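You operate a simulated robot arm through the tools that you are given. There is no shell and no other tool. Be economical: measure what you need, move in short steps, check, and stop when the job is done.

You run a simulated two-armed robot. Do the job below in one go: nothing can be reset, and whatever is moved stays where it is left.

TASK
On the narrow walkway by the tail lamp, fold the green cloth in half and then in half again.

The check looks at the end state, three seconds after you hand in, the way a careful person would. Anything else that was tipped, shoved, dropped, spilled or broken makes it a failure. Flat cloth is picked up by pressing the open fingertips on it (5 to 10 N) and closing them slowly along it; thin cloth reads only 2 to 8 mm in the jaws.

THE ROBOT
Two 7-joint arms with two-finger parallel grippers on one trunk, on a base that drives. Base frame: it is fixed to the floor where the robot stands at the start and does not move with it; the origin is under the middle of the robot, x ahead of it, y to its left, z up. Units: cm, degrees, N and s.
The left shoulder is at the start at [7, 18.8, 136.9], the right one opposite. Places, roughly: narrow walkway by the tail lamp [50, 0, 80]. Payload 3.91 kg a hand.
The tool frame of a hand sits at the grasp point between the pads (the TCP): z along the fingers, y along the line on which they close. The tips reach 3 cm beyond it. Largest opening 11 cm; finger width 2, thickness 1; the body of the gripper, 4.8 by 11.2 cm, starts 5.5 cm behind the TCP.
Orientation is that of the tool frame in the base frame, as a unit quaternion [x, y, z, w]. With the fingers straight down and closing along the base's y, the tool's x points along the base's -x, its y along +y and its z along -z.

THE INTERFACE
- The arms move only by the tool arm_command. It takes "left_targets", "right_targets" or both (then of equal length, played together; a hand with none holds still); each is a list of rows, each a list of 7 numbers: the turn, a rotation vector about the tool's x, y, z in degrees, then the shift along the tool's x, y, z in cm, then the gripper command, from -1 (shut) to 1 (fully open), values between in proportion. In form: [[rx, ry, rz, x, y, z, hand], ...]. A call has 1 to 10 rows; each row is the pose to reach, as a shift and turn from the pose commanded when the call began, along the tool's axes at that moment. Rows are played at 5 a second. More than 5 cm and 8.6 degrees between two rows, or a gripper value outside its range, and nothing of the call is played. A pose out of reach is approached as far as the arm can. The call stops where the force on the tool passes 40 N (or 10 N more than at its start, if that is more) or the arm is blocked; 0.2 s more then pass. The fingers move at their own pace (about 7.2 cm/s each) and stop on an object; they squeeze with about 26 N. The grip force told is the motor's: it shows also when the fingers shut on nothing. Time passes only in rows, and 0.2 s behind the last, so rows that repeat a pose let the fingers close. It gives the time, the measured TCP pose, the force on the tool (base axes), the opening and the grip force at its end, in the units of the frame above (readings bear some noise).
- Cameras (640 x 400 px; columns grow to the right, rows downward): "scene" is now at [11.39, -1.15, 156.3]; the picture's right is [-0.16, -0.99, 0.00], its down [-0.86, 0.14, -0.49] and it looks along [0.49, -0.08, -0.87] (base axes); focal length 248 px, centre (320, 200). "left" rides on the left gripper at [7.2, -1.7, -10.3] in its tool frame; the picture's right is [0.23, 0.97, 0.00], its down [-0.76, 0.18, -0.62] and it looks along [-0.61, 0.14, 0.78] (tool axes); focal length 222 px, centre (320, 200). "right" rides on the right gripper at [7.2, 1.7, -10.3] in its tool frame; the picture's right is [-0.23, 0.97, 0.00], its down [-0.76, -0.18, -0.62] and it looks along [-0.61, -0.14, 0.78] (tool axes); focal length 222 px, centre (320, 200). There is no depth. A picture from a camera that has moved, and an enlarged one, comes with that camera's place and axes in the base frame and with its lens.
- capture(camera): a new picture of that camera. The clock stands still meanwhile.
- lift_body(by): slides the trunk up (or, below 0, down) by that many cm; the arms and the scene camera ride with it, the base frame stays. It gives what a move gives, with no picture.
- base_move(legs): drives the robot by 1 to 6 legs, each [ahead, turn to the left] in cm and degrees, along the robot's own axes; the way and the turn of a leg run together, so that a leg with both is an arc; at most 150 cm and 180 degrees a leg. The arms and the cameras ride along, it lands a little off, and it stops where it bumps. It gives what a move gives.
- turn_head(pan, tilt): turns the head with the scene camera to pan (to the left, within 86 degrees either way) and tilt (down, from -29 to 69), counted from straight ahead of the robot. It gives what a move gives.
- close_up(camera, box): a new picture of the part [left, top, right, bottom] of that camera's present view, enlarged. The clock stands still meanwhile.
- close_job(): hands the job in; it is judged then, once.

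Go step by step. Nothing tells you exact positions but the pictures and the camera data: compare them with the known pose of the tool, close in by small moves and look again before you grip or let go. The budget is 120 turns and 92 pictures, counting those below and the enlarged ones. Unless the task says otherwise, let go and move clear before handing in, and close with one line.

The tools are called as a command line: name --argument value ..., lists and objects as JSON in quotes. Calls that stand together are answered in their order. arm_command: Moves the arms, as the interface text tells. Its arguments: {"type":"object","properties":{"left_targets":{"type":"array","items":{"type":"array","items":{"type":"number"}}},"right_targets":{"type":"array","items":{"type":"array","items":{"type":"number"}}}},"required":[]} The other tools are called the same way: lift_body (by) slides the trunk up or down; base_move (legs) drives the base; turn_head (pan, tilt) turns the head that bears the scene camera; capture (camera) takes a picture; close_up (camera, box) takes an enlarged picture of a part of a camera's view; close_job () hands the job in.

At the start:

```text
time_s: 0.0
left_eef_pos: [63.32, 21.37, 99.4]
left_tcp_rot: [-0.015, 0.999, -0.008, 0.044]
left_ft_force: [92.4, -174.6, -262.3]
left_opening: 11.0
left_gripper_force: 0.0
right_eef_pos: [55.58, -20.33, 103.24]
right_tcp_rot: [0.0, 1.0, 0.0, -0.002]
right_ft_force: [0.4, -0.2, -0.7]
right_opening: 11.02
right_gripper_force: 0.1
trunk travel left (down, up): [-87.9, 6.1]
robot x, y, heading: [0.1, 0.49, -0.1]
head pan, tilt: [-8.9, 60.5]
```

scene: 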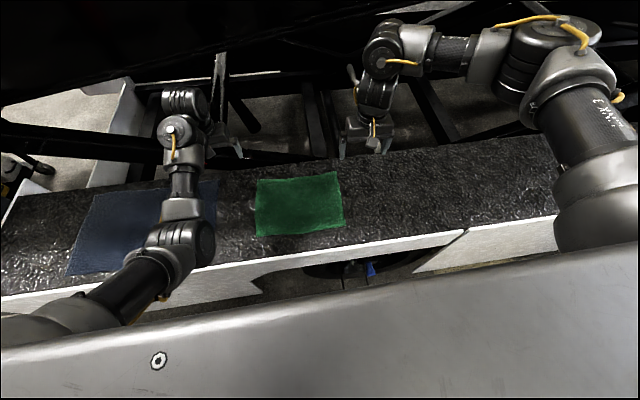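
right: 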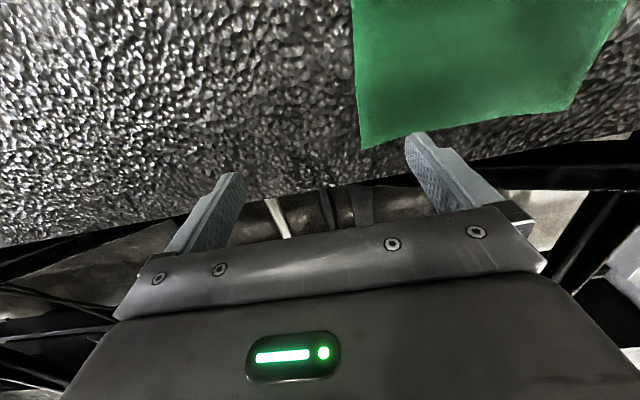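
left: 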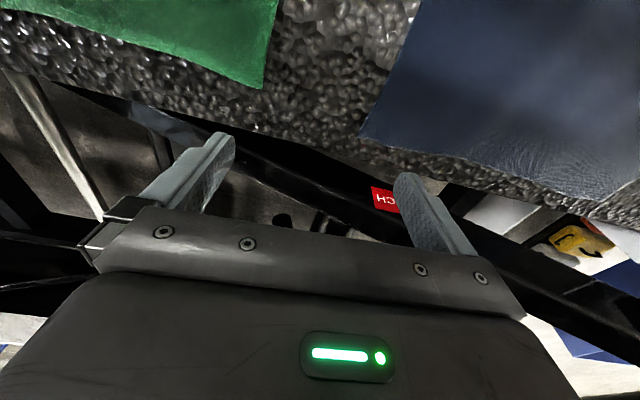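

The green cloth lies on the walkway at roughly x 45–70, y −17 to 15. The left hand reports a large force at the start, so I look closer before moving.

close_up --camera "scene" --box '[120, 60, 280, 160]'

close_up --camera "scene" --box '[200, 130, 420, 268]'

close_up --camera "scene" --box '[320, 0, 480, 160]'

```text
4.00 times, centred on (200, 110) of scene
camera zoom: at [11.39, -1.15, 156.3], right [-0.16, -0.99, 0.0], down [-0.86, 0.14, -0.49], along [0.49, -0.08, -0.87], focal length 991 px, centre (800, 560)
```

zoom: 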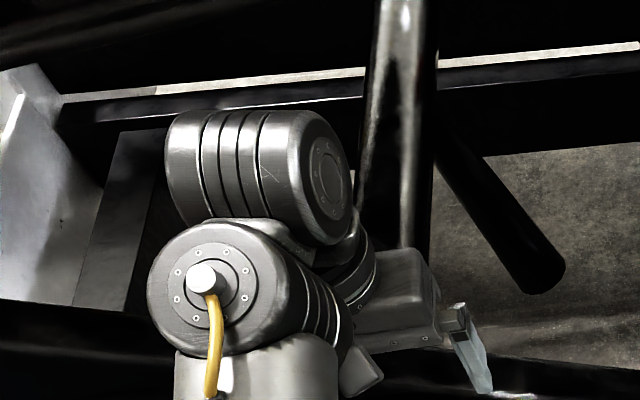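

```text
2.90 times, centred on (310, 199) of scene
camera zoom: at [11.39, -1.15, 156.3], right [-0.16, -0.99, 0.0], down [-0.86, 0.14, -0.49], along [0.49, -0.08, -0.87], focal length 718 px, centre (349, 203)
```

zoom: 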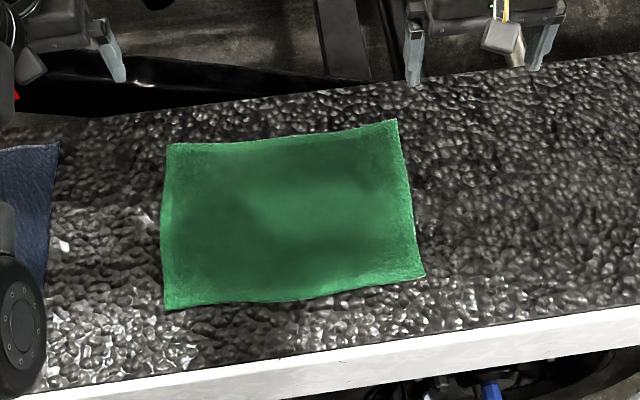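

```text
2.50 times, centred on (400, 80) of scene
camera zoom: at [11.39, -1.15, 156.3], right [-0.16, -0.99, 0.0], down [-0.86, 0.14, -0.49], along [0.49, -0.08, -0.87], focal length 619 px, centre (120, 500)
```

zoom: 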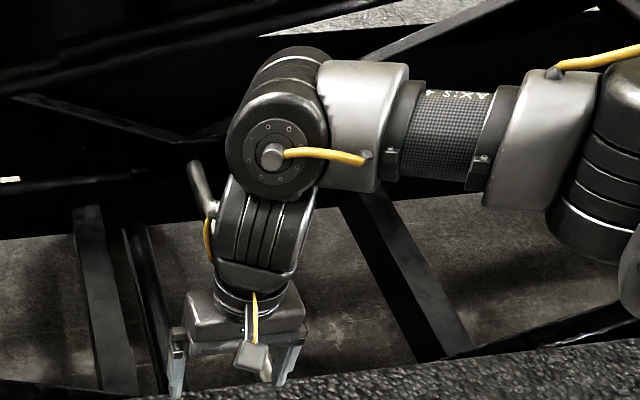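

The left hand's wrist seems to be in contact with the black pole and beam behind it. I ease it a small step down and to the right, along the force, and check.

arm_command --left_targets '[[0, 0, 0, 0, -0.5, 1, 1], [0, 0, 0, 0, -1, 2, 1], [0, 0, 0, 0, -1, 2, 1]]'

```text
time_s: 0.8
left_eef_pos: [63.46, 20.39, 97.39]
left_tcp_rot: [-0.015, 0.999, -0.007, 0.044]
left_ft_force: [-0.4, -0.6, -0.2]
left_opening: 10.99
left_gripper_force: 0.0
right_eef_pos: [55.58, -20.29, 103.26]
right_tcp_rot: [0.0, 1.0, 0.0, -0.001]
right_ft_force: [-0.3, -0.4, 0.7]
right_opening: 10.98
right_gripper_force: 0.0
trunk travel left (down, up): [-87.9, 6.1]
robot x, y, heading: [0.21, 0.11, -0.0]
head pan, tilt: [-8.9, 60.5]
```

Contact is gone now. The cloth seems to be about 23 (x) × 30 (y) cm at z≈81, with its far edge near the reach limit, so I look down to see whether driving ahead is possible.

turn_head --pan 0 --tilt 69

capture --camera "scene"

turn_head --pan 0 --tilt 35

capture --camera "scene"

```text
time_s: 1.5
left_eef_pos: [63.47, 20.26, 97.51]
left_tcp_rot: [-0.015, 0.999, -0.007, 0.044]
left_ft_force: [-0.3, -0.3, 0.7]
left_opening: 11.0
left_gripper_force: 0.1
right_eef_pos: [55.61, -20.34, 103.19]
right_tcp_rot: [0.0, 1.0, 0.0, -0.002]
right_ft_force: [0.5, 0.6, 0.1]
right_opening: 11.0
right_gripper_force: 0.0
trunk travel left (down, up): [-87.9, 6.1]
robot x, y, heading: [-0.09, -0.09, -0.1]
head pan, tilt: [0.0, 68.8]
```

```text
85 pictures are left
camera scene: at [10.45, -0.13, 155.42], right [0.0, -1.0, 0.0], down [-0.93, 0.0, -0.36], along [0.36, 0.0, -0.93], focal length 248 px, centre (320, 200)
```

scene: 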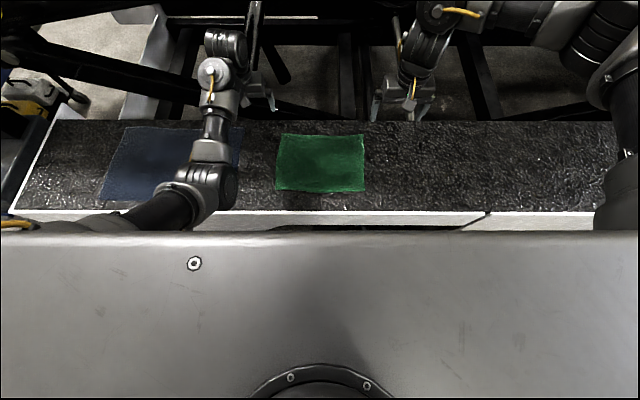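

```text
time_s: 2.5
left_eef_pos: [63.49, 20.32, 97.34]
left_tcp_rot: [-0.015, 0.999, -0.007, 0.043]
left_ft_force: [-0.3, -0.4, -1.0]
left_opening: 10.97
left_gripper_force: 0.1
right_eef_pos: [55.49, -20.3, 103.16]
right_tcp_rot: [-0.001, 1.0, 0.0, -0.001]
right_ft_force: [0.0, 0.2, 0.2]
right_opening: 10.99
right_gripper_force: 0.0
trunk travel left (down, up): [-87.9, 6.1]
robot x, y, heading: [-0.18, -0.32, 0.2]
head pan, tilt: [0.0, 35.0]
```

```text
84 pictures are left
camera scene: at [13.66, -0.12, 159.78], right [0.0, -1.0, 0.0], down [-0.57, 0.0, -0.82], along [0.82, 0.0, -0.57], focal length 248 px, centre (320, 200)
```

scene: 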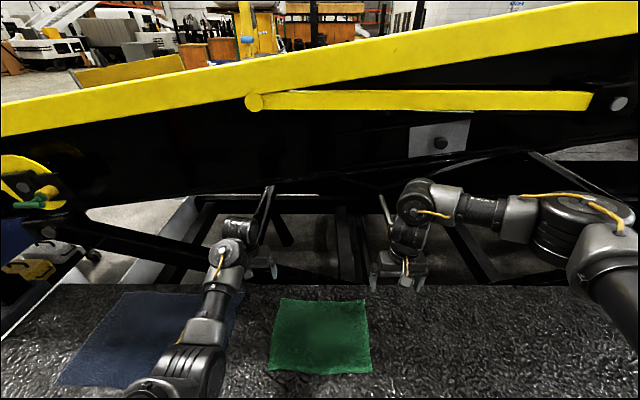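

The grey panel is the robot itself; a yellow/black lift beam stands beyond the walkway, and a blue cloth lies under the left arm. I bring both hands above the far corners in steps, straightening the left tool, and check the left elbow's clearance.

arm_command --left_targets '[[-0.2, 1, 0.3, 0.5, -1.8, 1.4, 0.6], [-0.3, 2, 0.7, 1, -3.6, 2.9, 0.2], [-0.5, 3, 1, 1.5, -5.4, 4.3, -0.1], [-0.7, 4, 1.4, 1.9, -7.2, 5.8, -0.27], [-0.84, 5, 1.7, 2.42, -9.12, 7.28, -0.27], [-0.84, 5, 1.7, 2.42, -9.12, 7.28, -0.27]]' --right_targets '[[0, 0, 0, -1.3, 1.4, 2.6, 0.6], [0, 0, 0, -2.6, 2.7, 5.3, 0.2], [0, 0, 0, -3.9, 4.1, 7.9, -0.1], [0, 0, 0, -5.2, 5.4, 10.5, -0.27], [0, 0, 0, -6.5, 6.8, 13.2, -0.27], [0, 0, 0, -6.5, 6.8, 13.2, -0.27]]'

capture --camera "scene"

capture --camera "right"

capture --camera "left"

```text
time_s: 3.9
left_eef_pos: [61.94, 11.04, 90.03]
left_tcp_rot: [0.001, 1.0, 0.0, 0.0]
left_ft_force: [0.3, -0.2, -0.9]
left_opening: 4.02
left_gripper_force: 0.0
right_eef_pos: [62.01, -13.55, 89.98]
right_tcp_rot: [0.001, 1.0, 0.0, -0.001]
right_ft_force: [-0.5, 0.7, 0.1]
right_opening: 4.03
right_gripper_force: 0.0
trunk travel left (down, up): [-87.9, 6.1]
robot x, y, heading: [0.07, 0.33, 0.1]
head pan, tilt: [0.0, 35.0]
```

```text
83 pictures are left
camera scene: at [13.59, -0.17, 159.79], right [0.0, -1.0, 0.0], down [-0.57, 0.0, -0.82], along [0.82, 0.0, -0.57], focal length 248 px, centre (320, 200)
```

scene: 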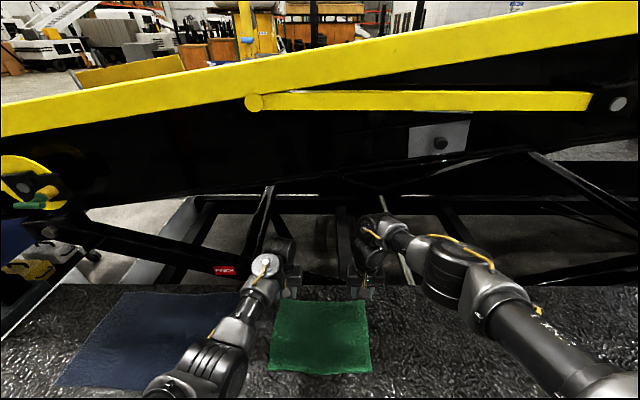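

```text
82 pictures are left
camera right: at [54.94, -11.83, 100.28], right [0.23, 0.97, 0.0], down [0.76, -0.18, 0.62], along [0.61, -0.14, -0.78], focal length 222 px, centre (320, 200)
```

right: 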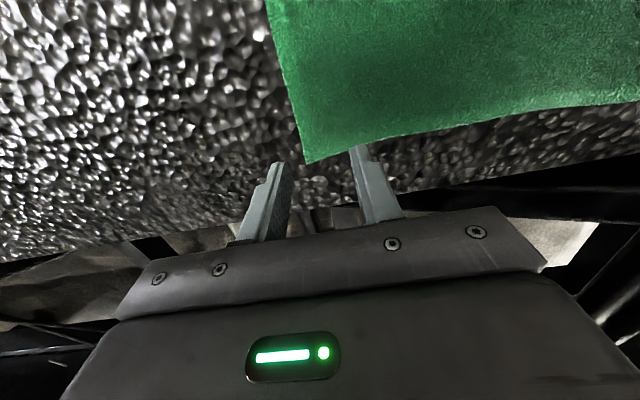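

```text
81 pictures are left
camera left: at [54.81, 9.32, 100.53], right [-0.23, 0.97, 0.0], down [0.76, 0.18, 0.62], along [0.61, 0.14, -0.78], focal length 222 px, centre (320, 200)
```

left: 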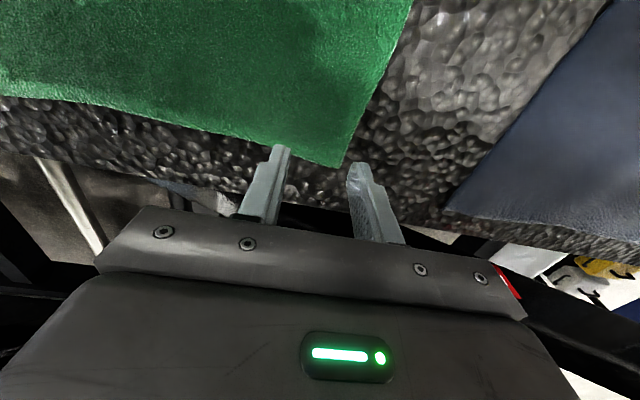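

The far edge lies at about x≈65.6, with corners at y≈14.1 and −15.5, and the left elbow looks well clear. I lower both hands to just above the cloth at the corners.

arm_command --left_targets '[[0, 0, 0, -1.2, 0.2, 2.5, -0.27], [0, 0, 0, -2.5, 0.3, 5, -0.27], [0, 0, 0, -2.5, 0.3, 5, -0.27]]' --right_targets '[[0, 0, 0, -1.2, 0.3, 2.5, -0.27], [0, 0, 0, -2.4, 0.5, 5, -0.27], [0, 0, 0, -2.4, 0.5, 5, -0.27]]'

capture --camera "right"

capture --camera "left"

```text
time_s: 4.7
left_eef_pos: [64.41, 11.18, 85.17]
left_tcp_rot: [0.0, 1.0, 0.001, 0.001]
left_ft_force: [-1.1, 0.5, 1.0]
left_opening: 4.01
left_gripper_force: 0.0
right_eef_pos: [63.23, -13.5, 86.64]
right_tcp_rot: [0.012, 1.0, 0.003, 0.01]
right_ft_force: [-0.4, -0.9, 0.0]
right_opening: 4.02
right_gripper_force: 0.1
right hand out of reach, approached as far as the arm can: row 1, 2, 3
trunk travel left (down, up): [-87.9, 6.1]
robot x, y, heading: [-0.31, 0.07, -0.1]
head pan, tilt: [0.0, 35.0]
```

```text
80 pictures are left
camera right: at [55.97, -11.72, 96.74], right [0.25, 0.97, 0.01], down [0.75, -0.2, 0.64], along [0.62, -0.15, -0.77], focal length 222 px, centre (320, 200)
```

right: 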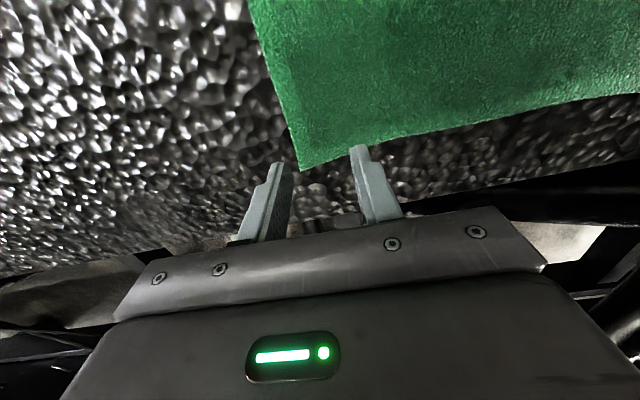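

```text
79 pictures are left
camera left: at [57.25, 9.48, 95.56], right [-0.23, 0.97, 0.0], down [0.76, 0.18, 0.62], along [0.61, 0.14, -0.78], focal length 222 px, centre (320, 200)
```

left: 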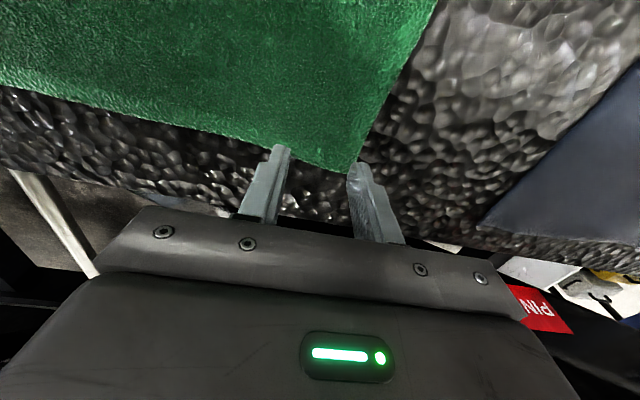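

The right arm is just out of reach. I raise the hands and lower the trunk 10 cm to gain reach.

arm_command --left_targets '[[0, 0, 0, 1, 0, -4, -0.27], [0, 0, 0, 2, 0, -8, -0.27], [0, 0, 0, 2.5, 0, -11, -0.27], [0, 0, 0, 2.5, 0, -11, -0.27]]' --right_targets '[[0, 0, 0, 1, 0, -4, -0.27], [0, 0, 0, 2, 0, -8, -0.27], [0, 0, 0, 2.5, 0, -11, -0.27], [0, 0, 0, 2.5, 0, -11, -0.27]]'

lift_body --by -10

capture --camera "scene"

```text
time_s: 5.7
left_eef_pos: [62.02, 11.01, 96.15]
left_tcp_rot: [0.0, 1.0, 0.002, 0.0]
left_ft_force: [0.4, -0.7, -0.4]
left_opening: 4.01
left_gripper_force: 0.1
right_eef_pos: [60.79, -13.56, 97.46]
right_tcp_rot: [0.002, 1.0, 0.0, -0.002]
right_ft_force: [0.8, 0.0, -0.3]
right_opening: 3.99
right_gripper_force: 0.1
trunk travel left (down, up): [-87.9, 6.1]
robot x, y, heading: [-0.21, 0.24, -0.1]
head pan, tilt: [0.0, 35.0]
```

```text
time_s: 7.0
left_eef_pos: [61.9, 11.21, 86.11]
left_tcp_rot: [-0.001, 1.0, 0.001, 0.001]
left_ft_force: [0.1, 0.3, -0.4]
left_opening: 4.02
left_gripper_force: 0.1
right_eef_pos: [60.63, -13.27, 87.39]
right_tcp_rot: [0.0, 1.0, -0.001, -0.001]
right_ft_force: [-0.5, 0.0, -0.4]
right_opening: 4.01
right_gripper_force: 0.0
trunk travel left (down, up): [-77.9, 16.1]
robot x, y, heading: [-0.06, 0.33, -0.1]
head pan, tilt: [0.0, 35.0]
```

```text
78 pictures are left
camera scene: at [13.62, -0.1, 149.79], right [0.0, -1.0, 0.0], down [-0.57, 0.0, -0.82], along [0.82, 0.0, -0.57], focal length 248 px, centre (320, 200)
```

scene: 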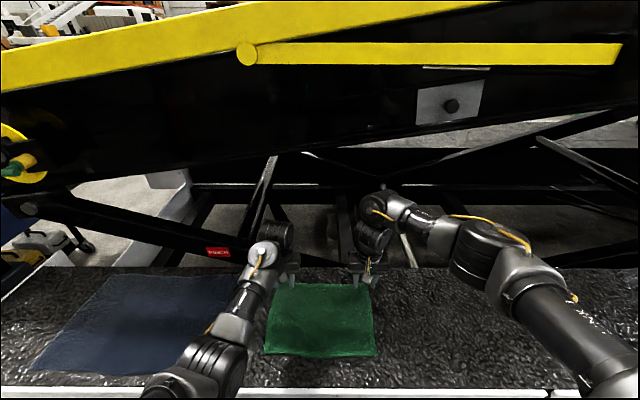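

Now I go to the corners again, about 1 cm above the surface.

arm_command --left_targets '[[0, 0, 0, -1.3, 0, 0.9, -0.27], [0, 0, 0, -2.6, 0.1, 1.8, -0.27], [0, 0, 0, -2.6, 0.1, 1.8, -0.27]]' --right_targets '[[0, 0, 0, -1.9, 0.1, 1.5, -0.27], [0, 0, 0, -3.8, 0.2, 3.1, -0.27], [0, 0, 0, -3.8, 0.2, 3.1, -0.27]]'

capture --camera "right"

capture --camera "left"

```text
time_s: 7.8
left_eef_pos: [64.56, 11.36, 84.43]
left_tcp_rot: [0.001, 1.0, 0.0, 0.001]
left_ft_force: [-0.4, -0.5, 0.1]
left_opening: 4.04
left_gripper_force: 0.0
right_eef_pos: [64.35, -13.2, 84.26]
right_tcp_rot: [0.0, 1.0, 0.002, 0.001]
right_ft_force: [0.3, -0.3, -0.6]
right_opening: 4.02
right_gripper_force: 0.0
trunk travel left (down, up): [-77.9, 16.1]
robot x, y, heading: [-0.15, 0.05, 0.2]
head pan, tilt: [0.0, 35.0]
```

```text
77 pictures are left
camera right: at [57.32, -11.45, 94.63], right [0.23, 0.97, 0.0], down [0.76, -0.18, 0.62], along [0.61, -0.14, -0.78], focal length 222 px, centre (320, 200)
```

right: 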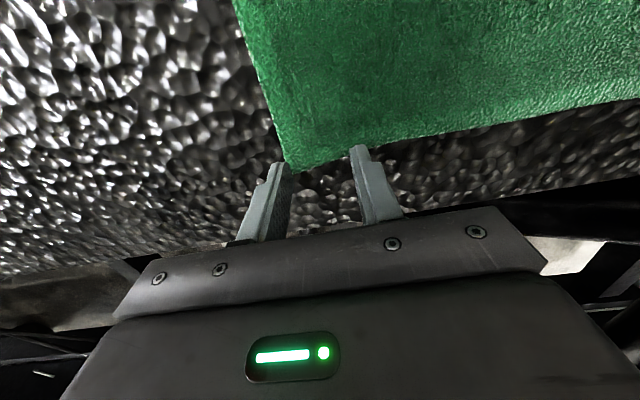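

```text
76 pictures are left
camera left: at [57.34, 9.71, 94.76], right [-0.23, 0.97, 0.0], down [0.76, 0.18, 0.62], along [0.61, 0.14, -0.78], focal length 222 px, centre (320, 200)
```

left: 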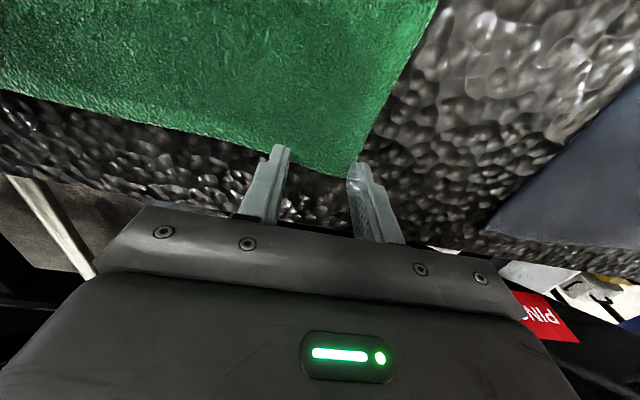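

The outer fingers are just at the corners, so I shift both hands inward about 1 cm and descend gently towards contact.

arm_command --left_targets '[[0, 0, 0, 0, -0.9, 0, -0.27], [0, 0, 0, 0, -0.9, 0.4, -0.27], [0, 0, 0, 0, -0.9, 0.7, -0.27]]' --right_targets '[[0, 0, 0, 0, 1, 0, -0.27], [0, 0, 0, 0, 1, 0.3, -0.27], [0, 0, 0, 0, 1, 0.6, -0.27]]'

```text
time_s: 8.6
left_eef_pos: [64.65, 10.37, 83.59]
left_tcp_rot: [0.0, 1.0, 0.0, 0.0]
left_ft_force: [-0.1, -0.8, 0.7]
left_opening: 4.01
left_gripper_force: 0.0
right_eef_pos: [64.52, -12.23, 83.66]
right_tcp_rot: [0.0, 1.0, 0.0, 0.0]
right_ft_force: [-0.1, -0.3, 0.5]
right_opening: 4.02
right_gripper_force: 0.2
trunk travel left (down, up): [-77.9, 16.1]
robot x, y, heading: [-0.09, 0.3, 0.1]
head pan, tilt: [0.0, 35.0]
```

arm_command --left_targets '[[0, 0, 0, 0, 0, 0.2, -0.27], [0, 0, 0, 0, 0, 0.4, -0.27], [0, 0, 0, 0, 0, 0.4, -0.27]]' --right_targets '[[0, 0, 0, 0, 0, 0.2, -0.27], [0, 0, 0, 0, 0, 0.4, -0.27], [0, 0, 0, 0, 0, 0.4, -0.27]]'

```text
time_s: 9.4
left_eef_pos: [64.62, 10.51, 83.25]
left_tcp_rot: [0.0, 1.0, 0.0, 0.002]
left_ft_force: [3.0, 0.5, 8.5]
left_opening: 4.0
left_gripper_force: 0.1
right_eef_pos: [64.46, -12.2, 83.37]
right_tcp_rot: [0.001, 1.0, 0.0, 0.0]
right_ft_force: [1.5, -0.6, 1.5]
right_opening: 4.0
right_gripper_force: 0.1
trunk travel left (down, up): [-77.9, 16.1]
robot x, y, heading: [-0.23, -0.02, 0.1]
head pan, tilt: [0.0, 35.0]
```

The left tips press with about 8.5 N; the right hand is barely touching, so I press it slightly more.

arm_command --right_targets '[[0, 0, 0, 0, 0, 0.1, -0.27], [0, 0, 0, 0, 0, 0.1, -0.27]]'

```text
time_s: 10.0
left_eef_pos: [64.55, 10.47, 83.37]
left_tcp_rot: [0.0, 1.0, 0.001, 0.003]
left_ft_force: [4.5, 1.5, 8.7]
left_opening: 4.03
left_gripper_force: 0.1
right_eef_pos: [64.41, -12.12, 83.28]
right_tcp_rot: [0.0, 1.0, 0.0, 0.0]
right_ft_force: [2.1, -0.7, 5.9]
right_opening: 4.02
right_gripper_force: 0.1
trunk travel left (down, up): [-77.9, 16.1]
robot x, y, heading: [-0.1, 0.15, 0.1]
head pan, tilt: [0.0, 35.0]
```

Both press within 5–10 N. I close both grippers slowly.

arm_command --left_targets '[[0, 0, 0, 0, 0, 0, -0.37], [0, 0, 0, 0, 0, 0, -0.47], [0, 0, 0, 0, 0, 0, -0.57], [0, 0, 0, 0, 0, 0, -0.67], [0, 0, 0, 0, 0, 0, -0.76], [0, 0, 0, 0, 0, 0, -0.84], [0, 0, 0, 0, 0, 0, -0.92], [0, 0, 0, 0, 0, 0, -1], [0, 0, 0, 0, 0, 0, -1], [0, 0, 0, 0, 0, 0, -1]]' --right_targets '[[0, 0, 0, 0, 0, 0, -0.37], [0, 0, 0, 0, 0, 0, -0.47], [0, 0, 0, 0, 0, 0, -0.57], [0, 0, 0, 0, 0, 0, -0.67], [0, 0, 0, 0, 0, 0, -0.76], [0, 0, 0, 0, 0, 0, -0.84], [0, 0, 0, 0, 0, 0, -0.92], [0, 0, 0, 0, 0, 0, -1], [0, 0, 0, 0, 0, 0, -1], [0, 0, 0, 0, 0, 0, -1]]'

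capture --camera "right"

capture --camera "left"

```text
time_s: 12.2
left_eef_pos: [64.48, 10.45, 83.33]
left_tcp_rot: [0.0, 1.0, 0.0, 0.001]
left_ft_force: [-2.9, -1.0, 10.6]
left_opening: 0.41
left_gripper_force: 25.6
right_eef_pos: [64.34, -12.02, 83.46]
right_tcp_rot: [0.0, 1.0, -0.001, 0.001]
right_ft_force: [-0.3, 3.1, 3.8]
right_opening: 0.35
right_gripper_force: 25.8
trunk travel left (down, up): [-77.9, 16.1]
robot x, y, heading: [0.11, 0.15, 0.0]
head pan, tilt: [0.0, 35.0]
```

```text
75 pictures are left
camera right: at [57.23, -10.39, 93.62], right [0.23, 0.97, 0.0], down [0.76, -0.18, 0.62], along [0.61, -0.14, -0.78], focal length 222 px, centre (320, 200)
```

right: 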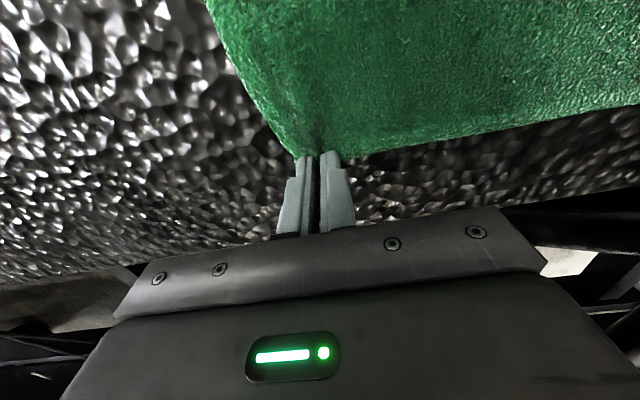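

```text
74 pictures are left
camera left: at [57.26, 8.86, 93.68], right [-0.23, 0.97, 0.0], down [0.76, 0.18, 0.62], along [0.61, 0.14, -0.78], focal length 222 px, centre (320, 200)
```

left: 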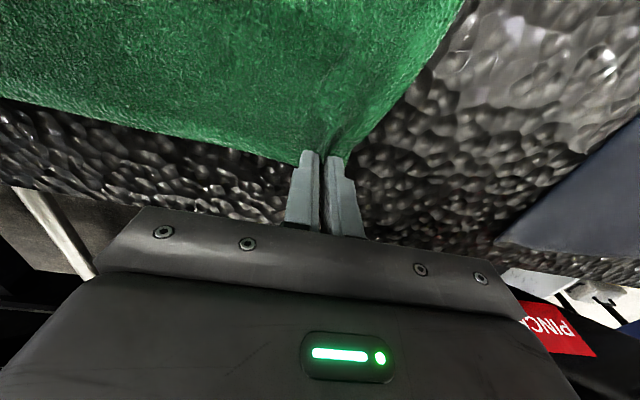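

Both jaws read about 4 mm with cloth in them. I start the fold: lift along an arc toward the middle.

arm_command --left_targets '[[0, 0, 0, 0.12, 0, -1.56, -1], [0, 0, 0, 0.49, 0, -3.09, -1], [0, 0, 0, 1.09, 0, -4.54, -1], [0, 0, 0, 1.91, 0, -5.88, -1], [0, 0, 0, 2.93, 0, -7.07, -1], [0, 0, 0, 4.12, 0, -8.09, -1], [0, 0, 0, 5.46, 0, -8.91, -1], [0, 0, 0, 6.91, 0, -9.51, -1], [0, 0, 0, 8.44, 0, -9.88, -1], [0, 0, 0, 10, 0, -10, -1]]' --right_targets '[[0, 0, 0, 0.12, 0, -1.56, -1], [0, 0, 0, 0.49, 0, -3.09, -1], [0, 0, 0, 1.09, 0, -4.54, -1], [0, 0, 0, 1.91, 0, -5.88, -1], [0, 0, 0, 2.93, 0, -7.07, -1], [0, 0, 0, 4.12, 0, -8.09, -1], [0, 0, 0, 5.46, 0, -8.91, -1], [0, 0, 0, 6.91, 0, -9.51, -1], [0, 0, 0, 8.44, 0, -9.88, -1], [0, 0, 0, 10, 0, -10, -1]]'

capture --camera "scene"

capture --camera "right"

capture --camera "left"

```text
time_s: 13.3
left_eef_pos: [62.44, 10.34, 89.63]
left_tcp_rot: [-0.005, 1.0, -0.002, 0.006]
left_ft_force: [0.6, -12.4, -4.1]
left_opening: 0.4
left_gripper_force: 26.8
right_eef_pos: [62.16, -12.1, 89.65]
right_tcp_rot: [0.001, 1.0, 0.001, 0.001]
right_ft_force: [0.3, 2.1, -0.7]
right_opening: 0.37
right_gripper_force: 26.5
trunk travel left (down, up): [-77.9, 16.1]
robot x, y, heading: [0.08, 0.06, -0.2]
head pan, tilt: [0.0, 35.0]
stopped in row 5 (left hand): the force on the tool passed its limit (the readings are from after the stop); the commanded pose is now the measured one
```

```text
73 pictures are left
camera scene: at [13.56, -0.14, 149.79], right [0.0, -1.0, 0.0], down [-0.57, 0.0, -0.82], along [0.82, 0.0, -0.57], focal length 248 px, centre (320, 200)
```

scene: 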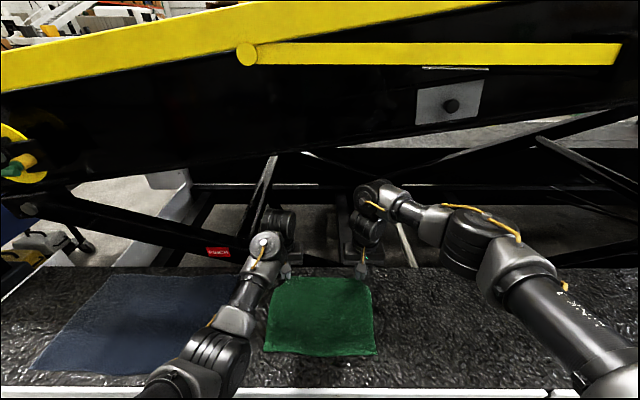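

```text
72 pictures are left
camera right: at [55.01, -10.42, 99.91], right [0.23, 0.97, 0.0], down [0.76, -0.18, 0.62], along [0.61, -0.14, -0.78], focal length 222 px, centre (320, 200)
```

right: 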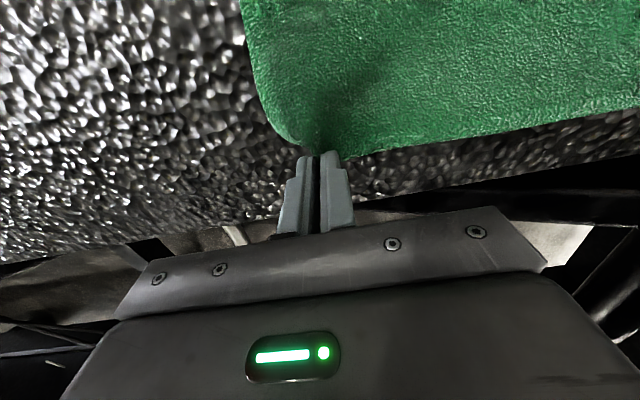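

```text
71 pictures are left
camera left: at [55.05, 8.73, 99.95], right [-0.23, 0.97, -0.01], down [0.75, 0.19, 0.63], along [0.62, 0.14, -0.77], focal length 222 px, centre (320, 200)
```

left: 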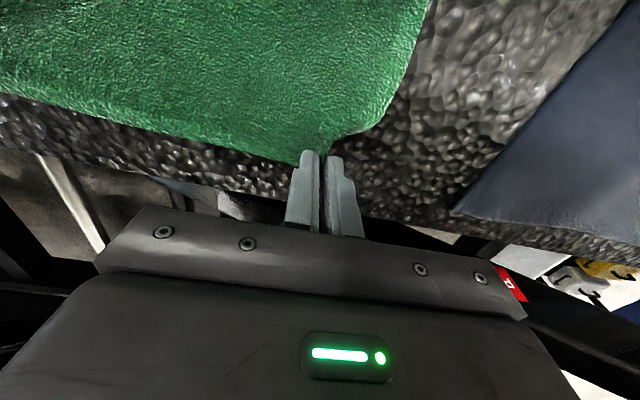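

The left wrist seems to have brushed the strut behind it while lifting. I withdraw straight toward the robot (which is the fold direction) at this height, then continue.

arm_command --left_targets '[[0, 0, 0, 1, 0, 0, -1], [0, 0, 0, 2, 0, 0, -1], [0, 0, 0, 3, 0, 0, -1], [0, 0, 0, 4, 0, 0, -1], [0, 0, 0, 4, 0, 0, -1]]' --right_targets '[[0, 0, 0, 1, 0, 0, -1], [0, 0, 0, 2, 0, 0, -1], [0, 0, 0, 3, 0, 0, -1], [0, 0, 0, 4, 0, 0, -1], [0, 0, 0, 4, 0, 0, -1]]'

capture --camera "scene"

```text
time_s: 13.7
left_eef_pos: [62.08, 10.36, 89.61]
left_tcp_rot: [-0.004, 1.0, -0.003, 0.01]
left_ft_force: [1.2, -8.9, -4.3]
left_opening: 0.4
left_gripper_force: 25.4
right_eef_pos: [61.8, -12.02, 89.59]
right_tcp_rot: [0.0, 1.0, 0.001, -0.001]
right_ft_force: [-0.2, 1.7, -0.2]
right_opening: 0.32
right_gripper_force: 26.0
trunk travel left (down, up): [-77.9, 16.1]
robot x, y, heading: [-0.04, 0.0, -0.4]
head pan, tilt: [0.0, 35.0]
stopped in row 1 (left hand): the force on the tool passed its limit (the readings are from after the stop); the commanded pose is now the measured one
```

```text
70 pictures are left
camera scene: at [13.63, -0.15, 149.79], right [0.0, -1.0, 0.0], down [-0.57, 0.0, -0.82], along [0.82, 0.0, -0.57], focal length 248 px, centre (320, 200)
```

scene: 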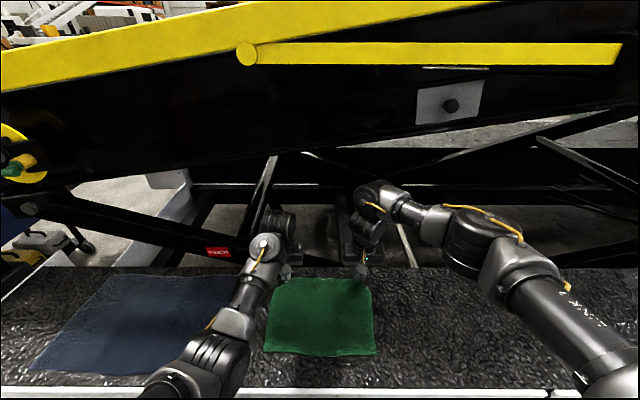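

close_up --camera "scene" --box '[200, 140, 344, 300]'

```text
2.50 times, centred on (272, 220) of scene
camera zoom: at [13.63, -0.15, 149.79], right [0.0, -1.0, 0.0], down [-0.57, 0.0, -0.82], along [0.82, 0.0, -0.57], focal length 619 px, centre (440, 150)
```

zoom: 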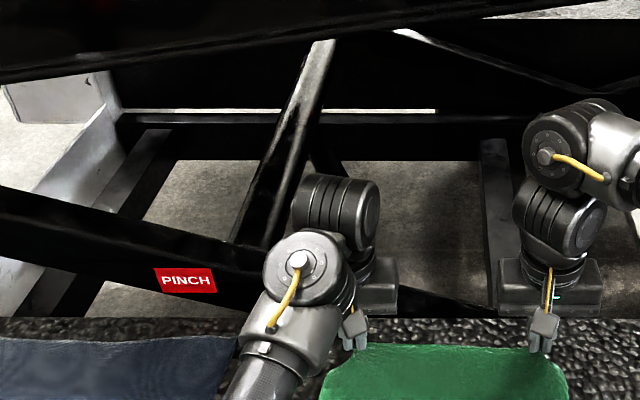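

arm_command --left_targets '[[0, 0, 0, 0, -0.4, 0.2, -1], [0, 0, 0, 0, -0.8, 0.4, -1], [0, 0, 0, 0, -0.8, 0.4, -1]]'

capture --camera "left"

```text
time_s: 14.5
left_eef_pos: [62.06, 9.68, 89.16]
left_tcp_rot: [-0.005, 1.0, -0.002, 0.009]
left_ft_force: [0.9, 0.5, 0.6]
left_opening: 0.38
left_gripper_force: 26.0
right_eef_pos: [61.82, -12.17, 89.57]
right_tcp_rot: [0.001, 1.0, -0.001, 0.0]
right_ft_force: [0.0, -0.4, -0.2]
right_opening: 0.35
right_gripper_force: 26.2
trunk travel left (down, up): [-77.9, 16.1]
robot x, y, heading: [0.08, -0.21, -0.1]
head pan, tilt: [0.0, 35.0]
```

```text
68 pictures are left
camera left: at [54.8, 7.96, 99.44], right [-0.23, 0.97, -0.01], down [0.75, 0.19, 0.64], along [0.62, 0.14, -0.77], focal length 222 px, centre (320, 200)
```

left: 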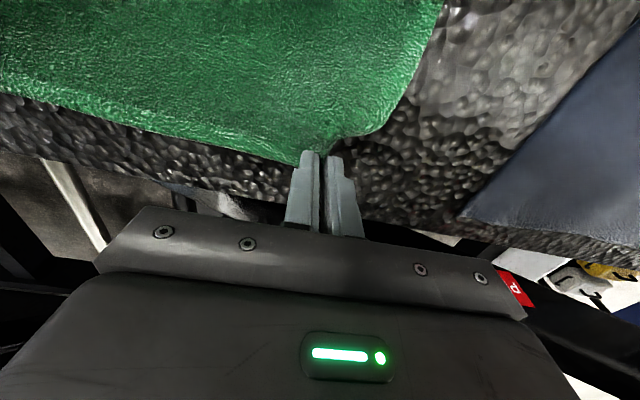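

The force is relieved. I try again, slower, going toward the robot and keeping a bit further right with the left hand.

arm_command --left_targets '[[0, 0, 0, 0.4, -0.1, 0, -1], [0, 0, 0, 0.8, -0.2, 0, -1], [0, 0, 0, 1.2, -0.3, 0, -1], [0, 0, 0, 1.6, -0.3, 0, -1], [0, 0, 0, 2, -0.3, 0, -1], [0, 0, 0, 2.4, -0.3, 0, -1], [0, 0, 0, 2.8, -0.3, 0, -1]]' --right_targets '[[0, 0, 0, 0.4, 0, 0, -1], [0, 0, 0, 0.8, 0, 0, -1], [0, 0, 0, 1.2, 0, 0, -1], [0, 0, 0, 1.6, 0, 0, -1], [0, 0, 0, 2, 0, 0, -1], [0, 0, 0, 2.4, 0, 0, -1], [0, 0, 0, 2.8, 0, 0, -1]]'

```text
time_s: 15.8
left_eef_pos: [59.94, 9.15, 89.14]
left_tcp_rot: [-0.007, 1.0, -0.003, 0.012]
left_ft_force: [1.6, -10.7, -6.2]
left_opening: 0.38
left_gripper_force: 25.9
right_eef_pos: [59.65, -12.16, 89.63]
right_tcp_rot: [0.0, 1.0, 0.001, 0.0]
right_ft_force: [0.0, 0.0, -0.7]
right_opening: 0.36
right_gripper_force: 25.9
trunk travel left (down, up): [-77.9, 16.1]
robot x, y, heading: [0.16, -0.34, 0.1]
head pan, tilt: [0.0, 35.0]
stopped in row 6 (left hand): the force on the tool passed its limit (the readings are from after the stop); the commanded pose is now the measured one
```

The right hand feels nothing, so it isn't cloth tension: the left hand seems to press on its own forearm when its wrist is folded too sharply. Raising the trunk while lowering the hands should open that wrist up.

lift_body --by 4

arm_command --left_targets '[[0, 0, 0, 0, 0, 1.5, -1], [0, 0, 0, 0, 0, 3, -1], [0, 0, 0, 0, 0, 4, -1], [0, 0, 0, 0, 0, 4, -1]]' --right_targets '[[0, 0, 0, 0, 0, 1.5, -1], [0, 0, 0, 0, 0, 3, -1], [0, 0, 0, 0, 0, 4, -1], [0, 0, 0, 0, 0, 4, -1]]'

```text
time_s: 16.7
left_eef_pos: [59.98, 9.13, 93.01]
left_tcp_rot: [-0.006, 1.0, -0.003, 0.01]
left_ft_force: [2.6, -16.2, -11.9]
left_opening: 0.4
left_gripper_force: 26.2
right_eef_pos: [59.73, -12.17, 93.63]
right_tcp_rot: [0.0, 1.0, 0.001, 0.0]
right_ft_force: [-0.9, 0.3, 0.3]
right_opening: 0.36
right_gripper_force: 26.7
trunk travel left (down, up): [-81.9, 12.1]
robot x, y, heading: [0.27, -0.34, 0.1]
head pan, tilt: [0.0, 35.0]
```

```text
time_s: 17.7
left_eef_pos: [60.17, 9.17, 89.22]
left_tcp_rot: [-0.005, 1.0, -0.003, 0.01]
left_ft_force: [-0.6, 0.3, 0.3]
left_opening: 0.39
left_gripper_force: 26.1
right_eef_pos: [59.54, -11.94, 89.57]
right_tcp_rot: [0.0, 1.0, 0.001, 0.0]
right_ft_force: [1.0, 0.1, 0.6]
right_opening: 0.36
right_gripper_force: 25.9
trunk travel left (down, up): [-81.9, 12.1]
robot x, y, heading: [-0.48, -0.12, 0.0]
head pan, tilt: [0.0, 35.0]
```

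That confirms it: the force vanished. I raise the trunk further the same way.

lift_body --by 4

arm_command --left_targets '[[0, 0, 0, 0.5, 0, 1.5, -1], [0, 0, 0, 1, 0, 3, -1], [0, 0, 0, 1.5, 0, 4, -1], [0, 0, 0, 2, 0, 4, -1], [0, 0, 0, 2, 0, 4, -1]]' --right_targets '[[0, 0, 0, 0.5, 0, 1.5, -1], [0, 0, 0, 1, 0, 3, -1], [0, 0, 0, 1.5, 0, 4, -1], [0, 0, 0, 2, 0, 4, -1], [0, 0, 0, 2, 0, 4, -1]]'

lift_body --by 4

arm_command --left_targets '[[0, 0, 0, 0.5, 0, 1.5, -1], [0, 0, 0, 1, 0, 3, -1], [0, 0, 0, 1.5, 0, 4, -1], [0, 0, 0, 2, 0, 4, -1], [0, 0, 0, 2, 0, 4, -1]]' --right_targets '[[0, 0, 0, 0.5, 0, 1.5, -1], [0, 0, 0, 1, 0, 3, -1], [0, 0, 0, 1.5, 0, 4, -1], [0, 0, 0, 2, 0, 4, -1], [0, 0, 0, 2, 0, 4, -1]]'

capture --camera "scene"

```text
time_s: 18.5
left_eef_pos: [60.17, 9.27, 93.1]
left_tcp_rot: [-0.004, 1.0, -0.004, 0.009]
left_ft_force: [0.3, 0.3, 0.2]
left_opening: 0.4
left_gripper_force: 26.2
right_eef_pos: [59.73, -12.09, 93.62]
right_tcp_rot: [0.0, 1.0, 0.0, 0.0]
right_ft_force: [0.0, -0.6, -0.5]
right_opening: 0.37
right_gripper_force: 25.9
trunk travel left (down, up): [-85.9, 8.1]
robot x, y, heading: [-0.21, 0.04, -0.1]
head pan, tilt: [0.0, 35.0]
```

```text
time_s: 19.7
left_eef_pos: [58.21, 9.15, 89.11]
left_tcp_rot: [-0.006, 1.0, -0.004, 0.01]
left_ft_force: [0.9, -0.3, -0.3]
left_opening: 0.38
left_gripper_force: 25.8
right_eef_pos: [57.67, -12.14, 89.44]
right_tcp_rot: [0.0, 1.0, 0.001, 0.001]
right_ft_force: [-0.6, -0.1, -0.7]
right_opening: 0.34
right_gripper_force: 25.8
trunk travel left (down, up): [-85.9, 8.1]
robot x, y, heading: [-0.17, 0.04, -0.0]
head pan, tilt: [0.0, 35.0]
```

```text
time_s: 20.5
left_eef_pos: [58.21, 9.1, 93.17]
left_tcp_rot: [-0.006, 1.0, -0.004, 0.01]
left_ft_force: [-0.4, 0.7, 0.1]
left_opening: 0.38
left_gripper_force: 25.7
right_eef_pos: [57.69, -12.08, 93.55]
right_tcp_rot: [0.0, 1.0, 0.001, 0.001]
right_ft_force: [0.2, -0.4, -0.2]
right_opening: 0.34
right_gripper_force: 25.9
trunk travel left (down, up): [-89.9, 4.1]
robot x, y, heading: [0.35, -0.16, -0.0]
head pan, tilt: [0.0, 35.0]
```

```text
time_s: 21.7
left_eef_pos: [56.31, 9.02, 89.11]
left_tcp_rot: [-0.005, 1.0, -0.003, 0.011]
left_ft_force: [-0.8, 0.2, 0.1]
left_opening: 0.42
left_gripper_force: 26.5
right_eef_pos: [55.66, -12.05, 89.53]
right_tcp_rot: [0.0, 1.0, 0.001, 0.0]
right_ft_force: [-0.5, -0.3, 0.8]
right_opening: 0.36
right_gripper_force: 26.1
trunk travel left (down, up): [-89.9, 4.1]
robot x, y, heading: [0.17, -0.03, -0.3]
head pan, tilt: [0.0, 35.0]
```

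```text
67 pictures are left
camera scene: at [13.71, -0.12, 161.78], right [0.0, -1.0, 0.0], down [-0.57, 0.0, -0.82], along [0.82, 0.0, -0.57], focal length 248 px, centre (320, 200)
```

scene: 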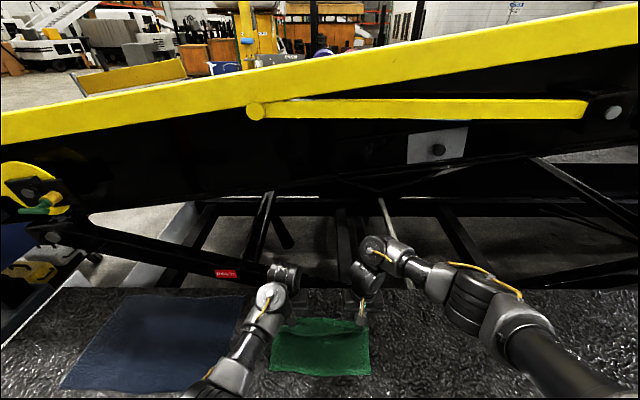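

Works well: the edge is up and both hands are free of contact. I use the rest of the trunk lift, then carry the edge over to the near side, tilting fingertips forward so that the edge lays down properly.

lift_body --by 4

arm_command --left_targets '[[0, -4, 0, 1.6, 0.2, 0, -1], [0, -8, 0, 3.2, 0.4, 0, -1], [0, -12, 0, 4.8, 0.6, 0, -1], [0, -16, 0, 6.4, 0.8, 0.5, -1], [0, -20, 0, 8, 1, 1.2, -1], [0, -24, 0, 9.6, 1.2, 2.2, -1], [0, -28, 0, 11, 1.2, 3.5, -1], [0, -28, 0, 11, 1.2, 3.5, -1]]' --right_targets '[[0, -4, 0, 1.5, 0, 0, -1], [0, -8, 0, 3, -0.1, 0, -1], [0, -12, 0, 4.6, -0.2, 0, -1], [0, -16, 0, 6.1, -0.3, 0.5, -1], [0, -20, 0, 7.6, -0.3, 1.3, -1], [0, -24, 0, 9.2, -0.3, 2.4, -1], [0, -28, 0, 10.5, -0.3, 3.8, -1], [0, -28, 0, 10.5, -0.3, 3.8, -1]]'

turn_head --pan 0 --tilt 60

capture --camera "scene"

capture --camera "right"

capture --camera "left"

```text
time_s: 22.6
left_eef_pos: [56.32, 9.03, 93.11]
left_tcp_rot: [-0.005, 1.0, -0.004, 0.01]
left_ft_force: [0.3, -0.8, -1.4]
left_opening: 0.39
left_gripper_force: 26.4
right_eef_pos: [55.73, -12.04, 93.5]
right_tcp_rot: [0.0, 1.0, 0.001, 0.0]
right_ft_force: [0.3, 0.4, -1.4]
right_opening: 0.34
right_gripper_force: 25.6
trunk travel left (down, up): [-93.9, 0.1]
robot x, y, heading: [-0.09, 0.1, 0.2]
head pan, tilt: [0.0, 35.0]
```

```text
time_s: 24.4
left_eef_pos: [45.28, 9.91, 89.37]
left_tcp_rot: [-0.007, 0.968, -0.002, 0.252]
left_ft_force: [-0.8, -2.9, 0.0]
left_opening: 0.38
left_gripper_force: 26.5
right_eef_pos: [45.13, -12.53, 89.69]
right_tcp_rot: [0.0, 0.97, 0.0, 0.242]
right_ft_force: [0.0, 2.7, -0.5]
right_opening: 0.36
right_gripper_force: 26.0
trunk travel left (down, up): [-93.9, 0.1]
robot x, y, heading: [-0.47, -0.11, 0.2]
head pan, tilt: [0.0, 35.0]
```

```text
time_s: 25.2
left_eef_pos: [45.25, 9.98, 89.34]
left_tcp_rot: [-0.005, 0.968, -0.002, 0.252]
left_ft_force: [-1.0, -3.3, -0.4]
left_opening: 0.41
left_gripper_force: 26.5
right_eef_pos: [45.13, -12.44, 89.85]
right_tcp_rot: [0.0, 0.97, 0.001, 0.242]
right_ft_force: [-0.7, 1.6, -0.1]
right_opening: 0.34
right_gripper_force: 26.0
trunk travel left (down, up): [-93.9, 0.1]
robot x, y, heading: [-0.48, -0.03, -0.3]
head pan, tilt: [0.0, 60.0]
```

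```text
66 pictures are left
camera scene: at [11.49, -0.13, 162.36], right [0.0, -1.0, 0.0], down [-0.87, 0.0, -0.5], along [0.5, 0.0, -0.87], focal length 248 px, centre (320, 200)
```

scene: 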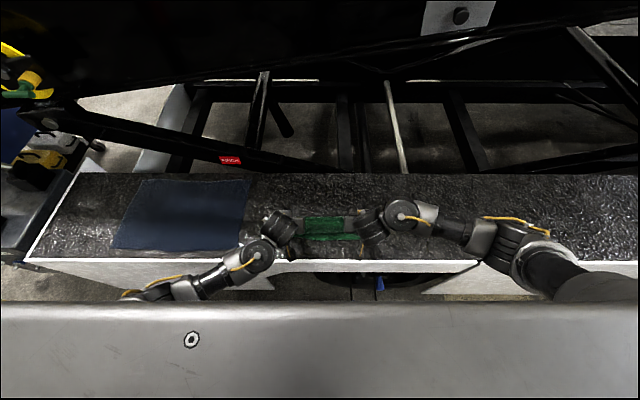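

```text
65 pictures are left
camera right: at [33.99, -10.75, 95.44], right [0.2, 0.97, 0.11], down [0.38, -0.18, 0.91], along [0.9, -0.14, -0.41], focal length 222 px, centre (320, 200)
```

right: 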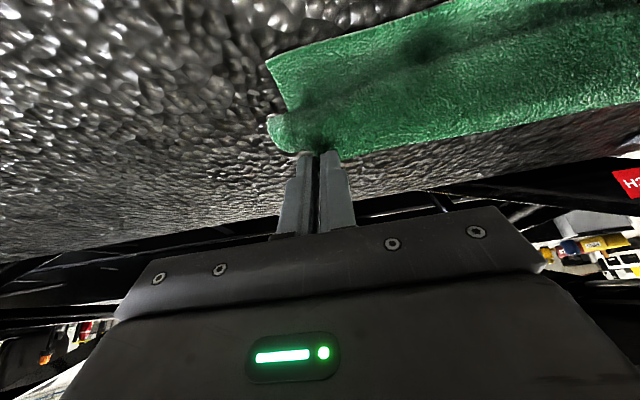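

```text
64 pictures are left
camera left: at [33.94, 8.32, 94.88], right [-0.21, 0.97, -0.12], down [0.36, 0.19, 0.91], along [0.91, 0.15, -0.39], focal length 222 px, centre (320, 200)
```

left: 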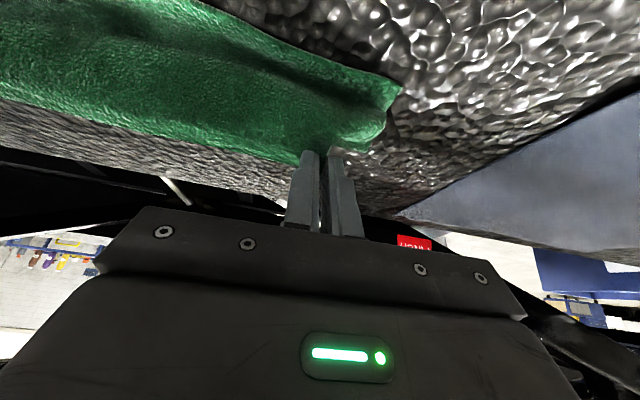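

The lower layer hasn't moved (near edge still at x≈43.5). I lower the held edge onto it now.

arm_command --left_targets '[[0, 0, 0, 1, 0, 0.8, -1], [0, 0, 0, 2, 0, 1.5, -1], [0, 0, 0, 3, 0, 2.2, -1], [0, 0, 0, 3.9, 0, 2.9, -1], [0, 0, 0, 3.9, 0, 2.9, -1]]' --right_targets '[[0, 0, 0, 1, 0, 0.8, -1], [0, 0, 0, 2, 0, 1.6, -1], [0, 0, 0, 3, 0, 2.4, -1], [0, 0, 0, 3.9, 0, 3.2, -1], [0, 0, 0, 3.9, 0, 3.2, -1]]'

capture --camera "right"

capture --camera "left"

```text
time_s: 26.4
left_eef_pos: [43.19, 9.97, 84.82]
left_tcp_rot: [-0.007, 0.968, -0.001, 0.252]
left_ft_force: [1.0, -2.1, -0.8]
left_opening: 0.39
left_gripper_force: 26.0
right_eef_pos: [43.2, -12.51, 85.07]
right_tcp_rot: [0.0, 0.97, 0.001, 0.242]
right_ft_force: [-0.1, 1.8, 0.4]
right_opening: 0.33
right_gripper_force: 26.5
trunk travel left (down, up): [-93.9, 0.1]
robot x, y, heading: [-0.23, -0.28, -0.1]
head pan, tilt: [0.0, 60.0]
```

```text
63 pictures are left
camera right: at [32.07, -10.7, 90.71], right [0.2, 0.97, 0.11], down [0.38, -0.18, 0.91], along [0.9, -0.14, -0.41], focal length 222 px, centre (320, 200)
```

right: 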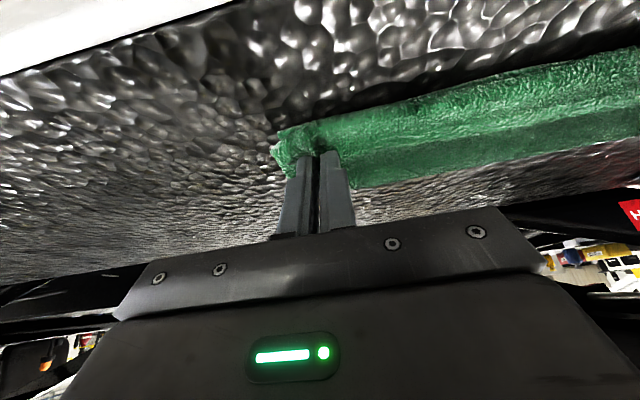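

```text
62 pictures are left
camera left: at [31.96, 8.34, 90.43], right [-0.21, 0.97, -0.12], down [0.36, 0.19, 0.91], along [0.91, 0.15, -0.39], focal length 222 px, centre (320, 200)
```

left: 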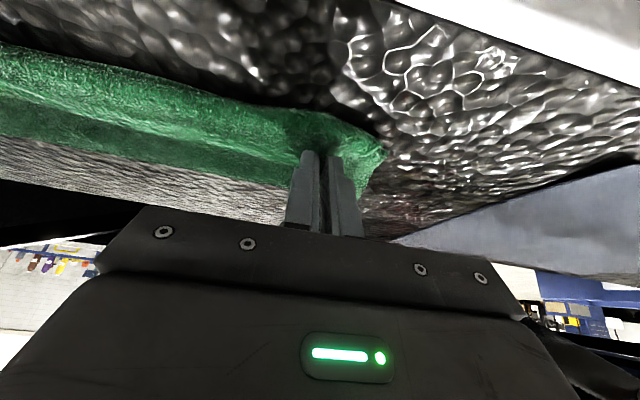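

I lower the last bit until light contact.

arm_command --left_targets '[[0, 0, 0, 0.2, 0, 0.35, -1], [0, 0, 0, 0.35, 0, 0.6, -1], [0, 0, 0, 0.35, 0, 0.6, -1]]' --right_targets '[[0, 0, 0, 0.2, 0, 0.35, -1], [0, 0, 0, 0.45, 0, 0.8, -1], [0, 0, 0, 0.45, 0, 0.8, -1]]'

```text
time_s: 27.2
left_eef_pos: [43.15, 9.91, 84.01]
left_tcp_rot: [-0.006, 0.968, -0.001, 0.252]
left_ft_force: [0.4, -2.2, 0.6]
left_opening: 0.4
left_gripper_force: 26.7
right_eef_pos: [43.21, -12.45, 84.28]
right_tcp_rot: [0.0, 0.97, 0.0, 0.241]
right_ft_force: [0.3, 2.3, 1.6]
right_opening: 0.36
right_gripper_force: 26.0
trunk travel left (down, up): [-93.9, 0.1]
robot x, y, heading: [0.27, -0.24, 0.1]
head pan, tilt: [0.0, 60.0]
```

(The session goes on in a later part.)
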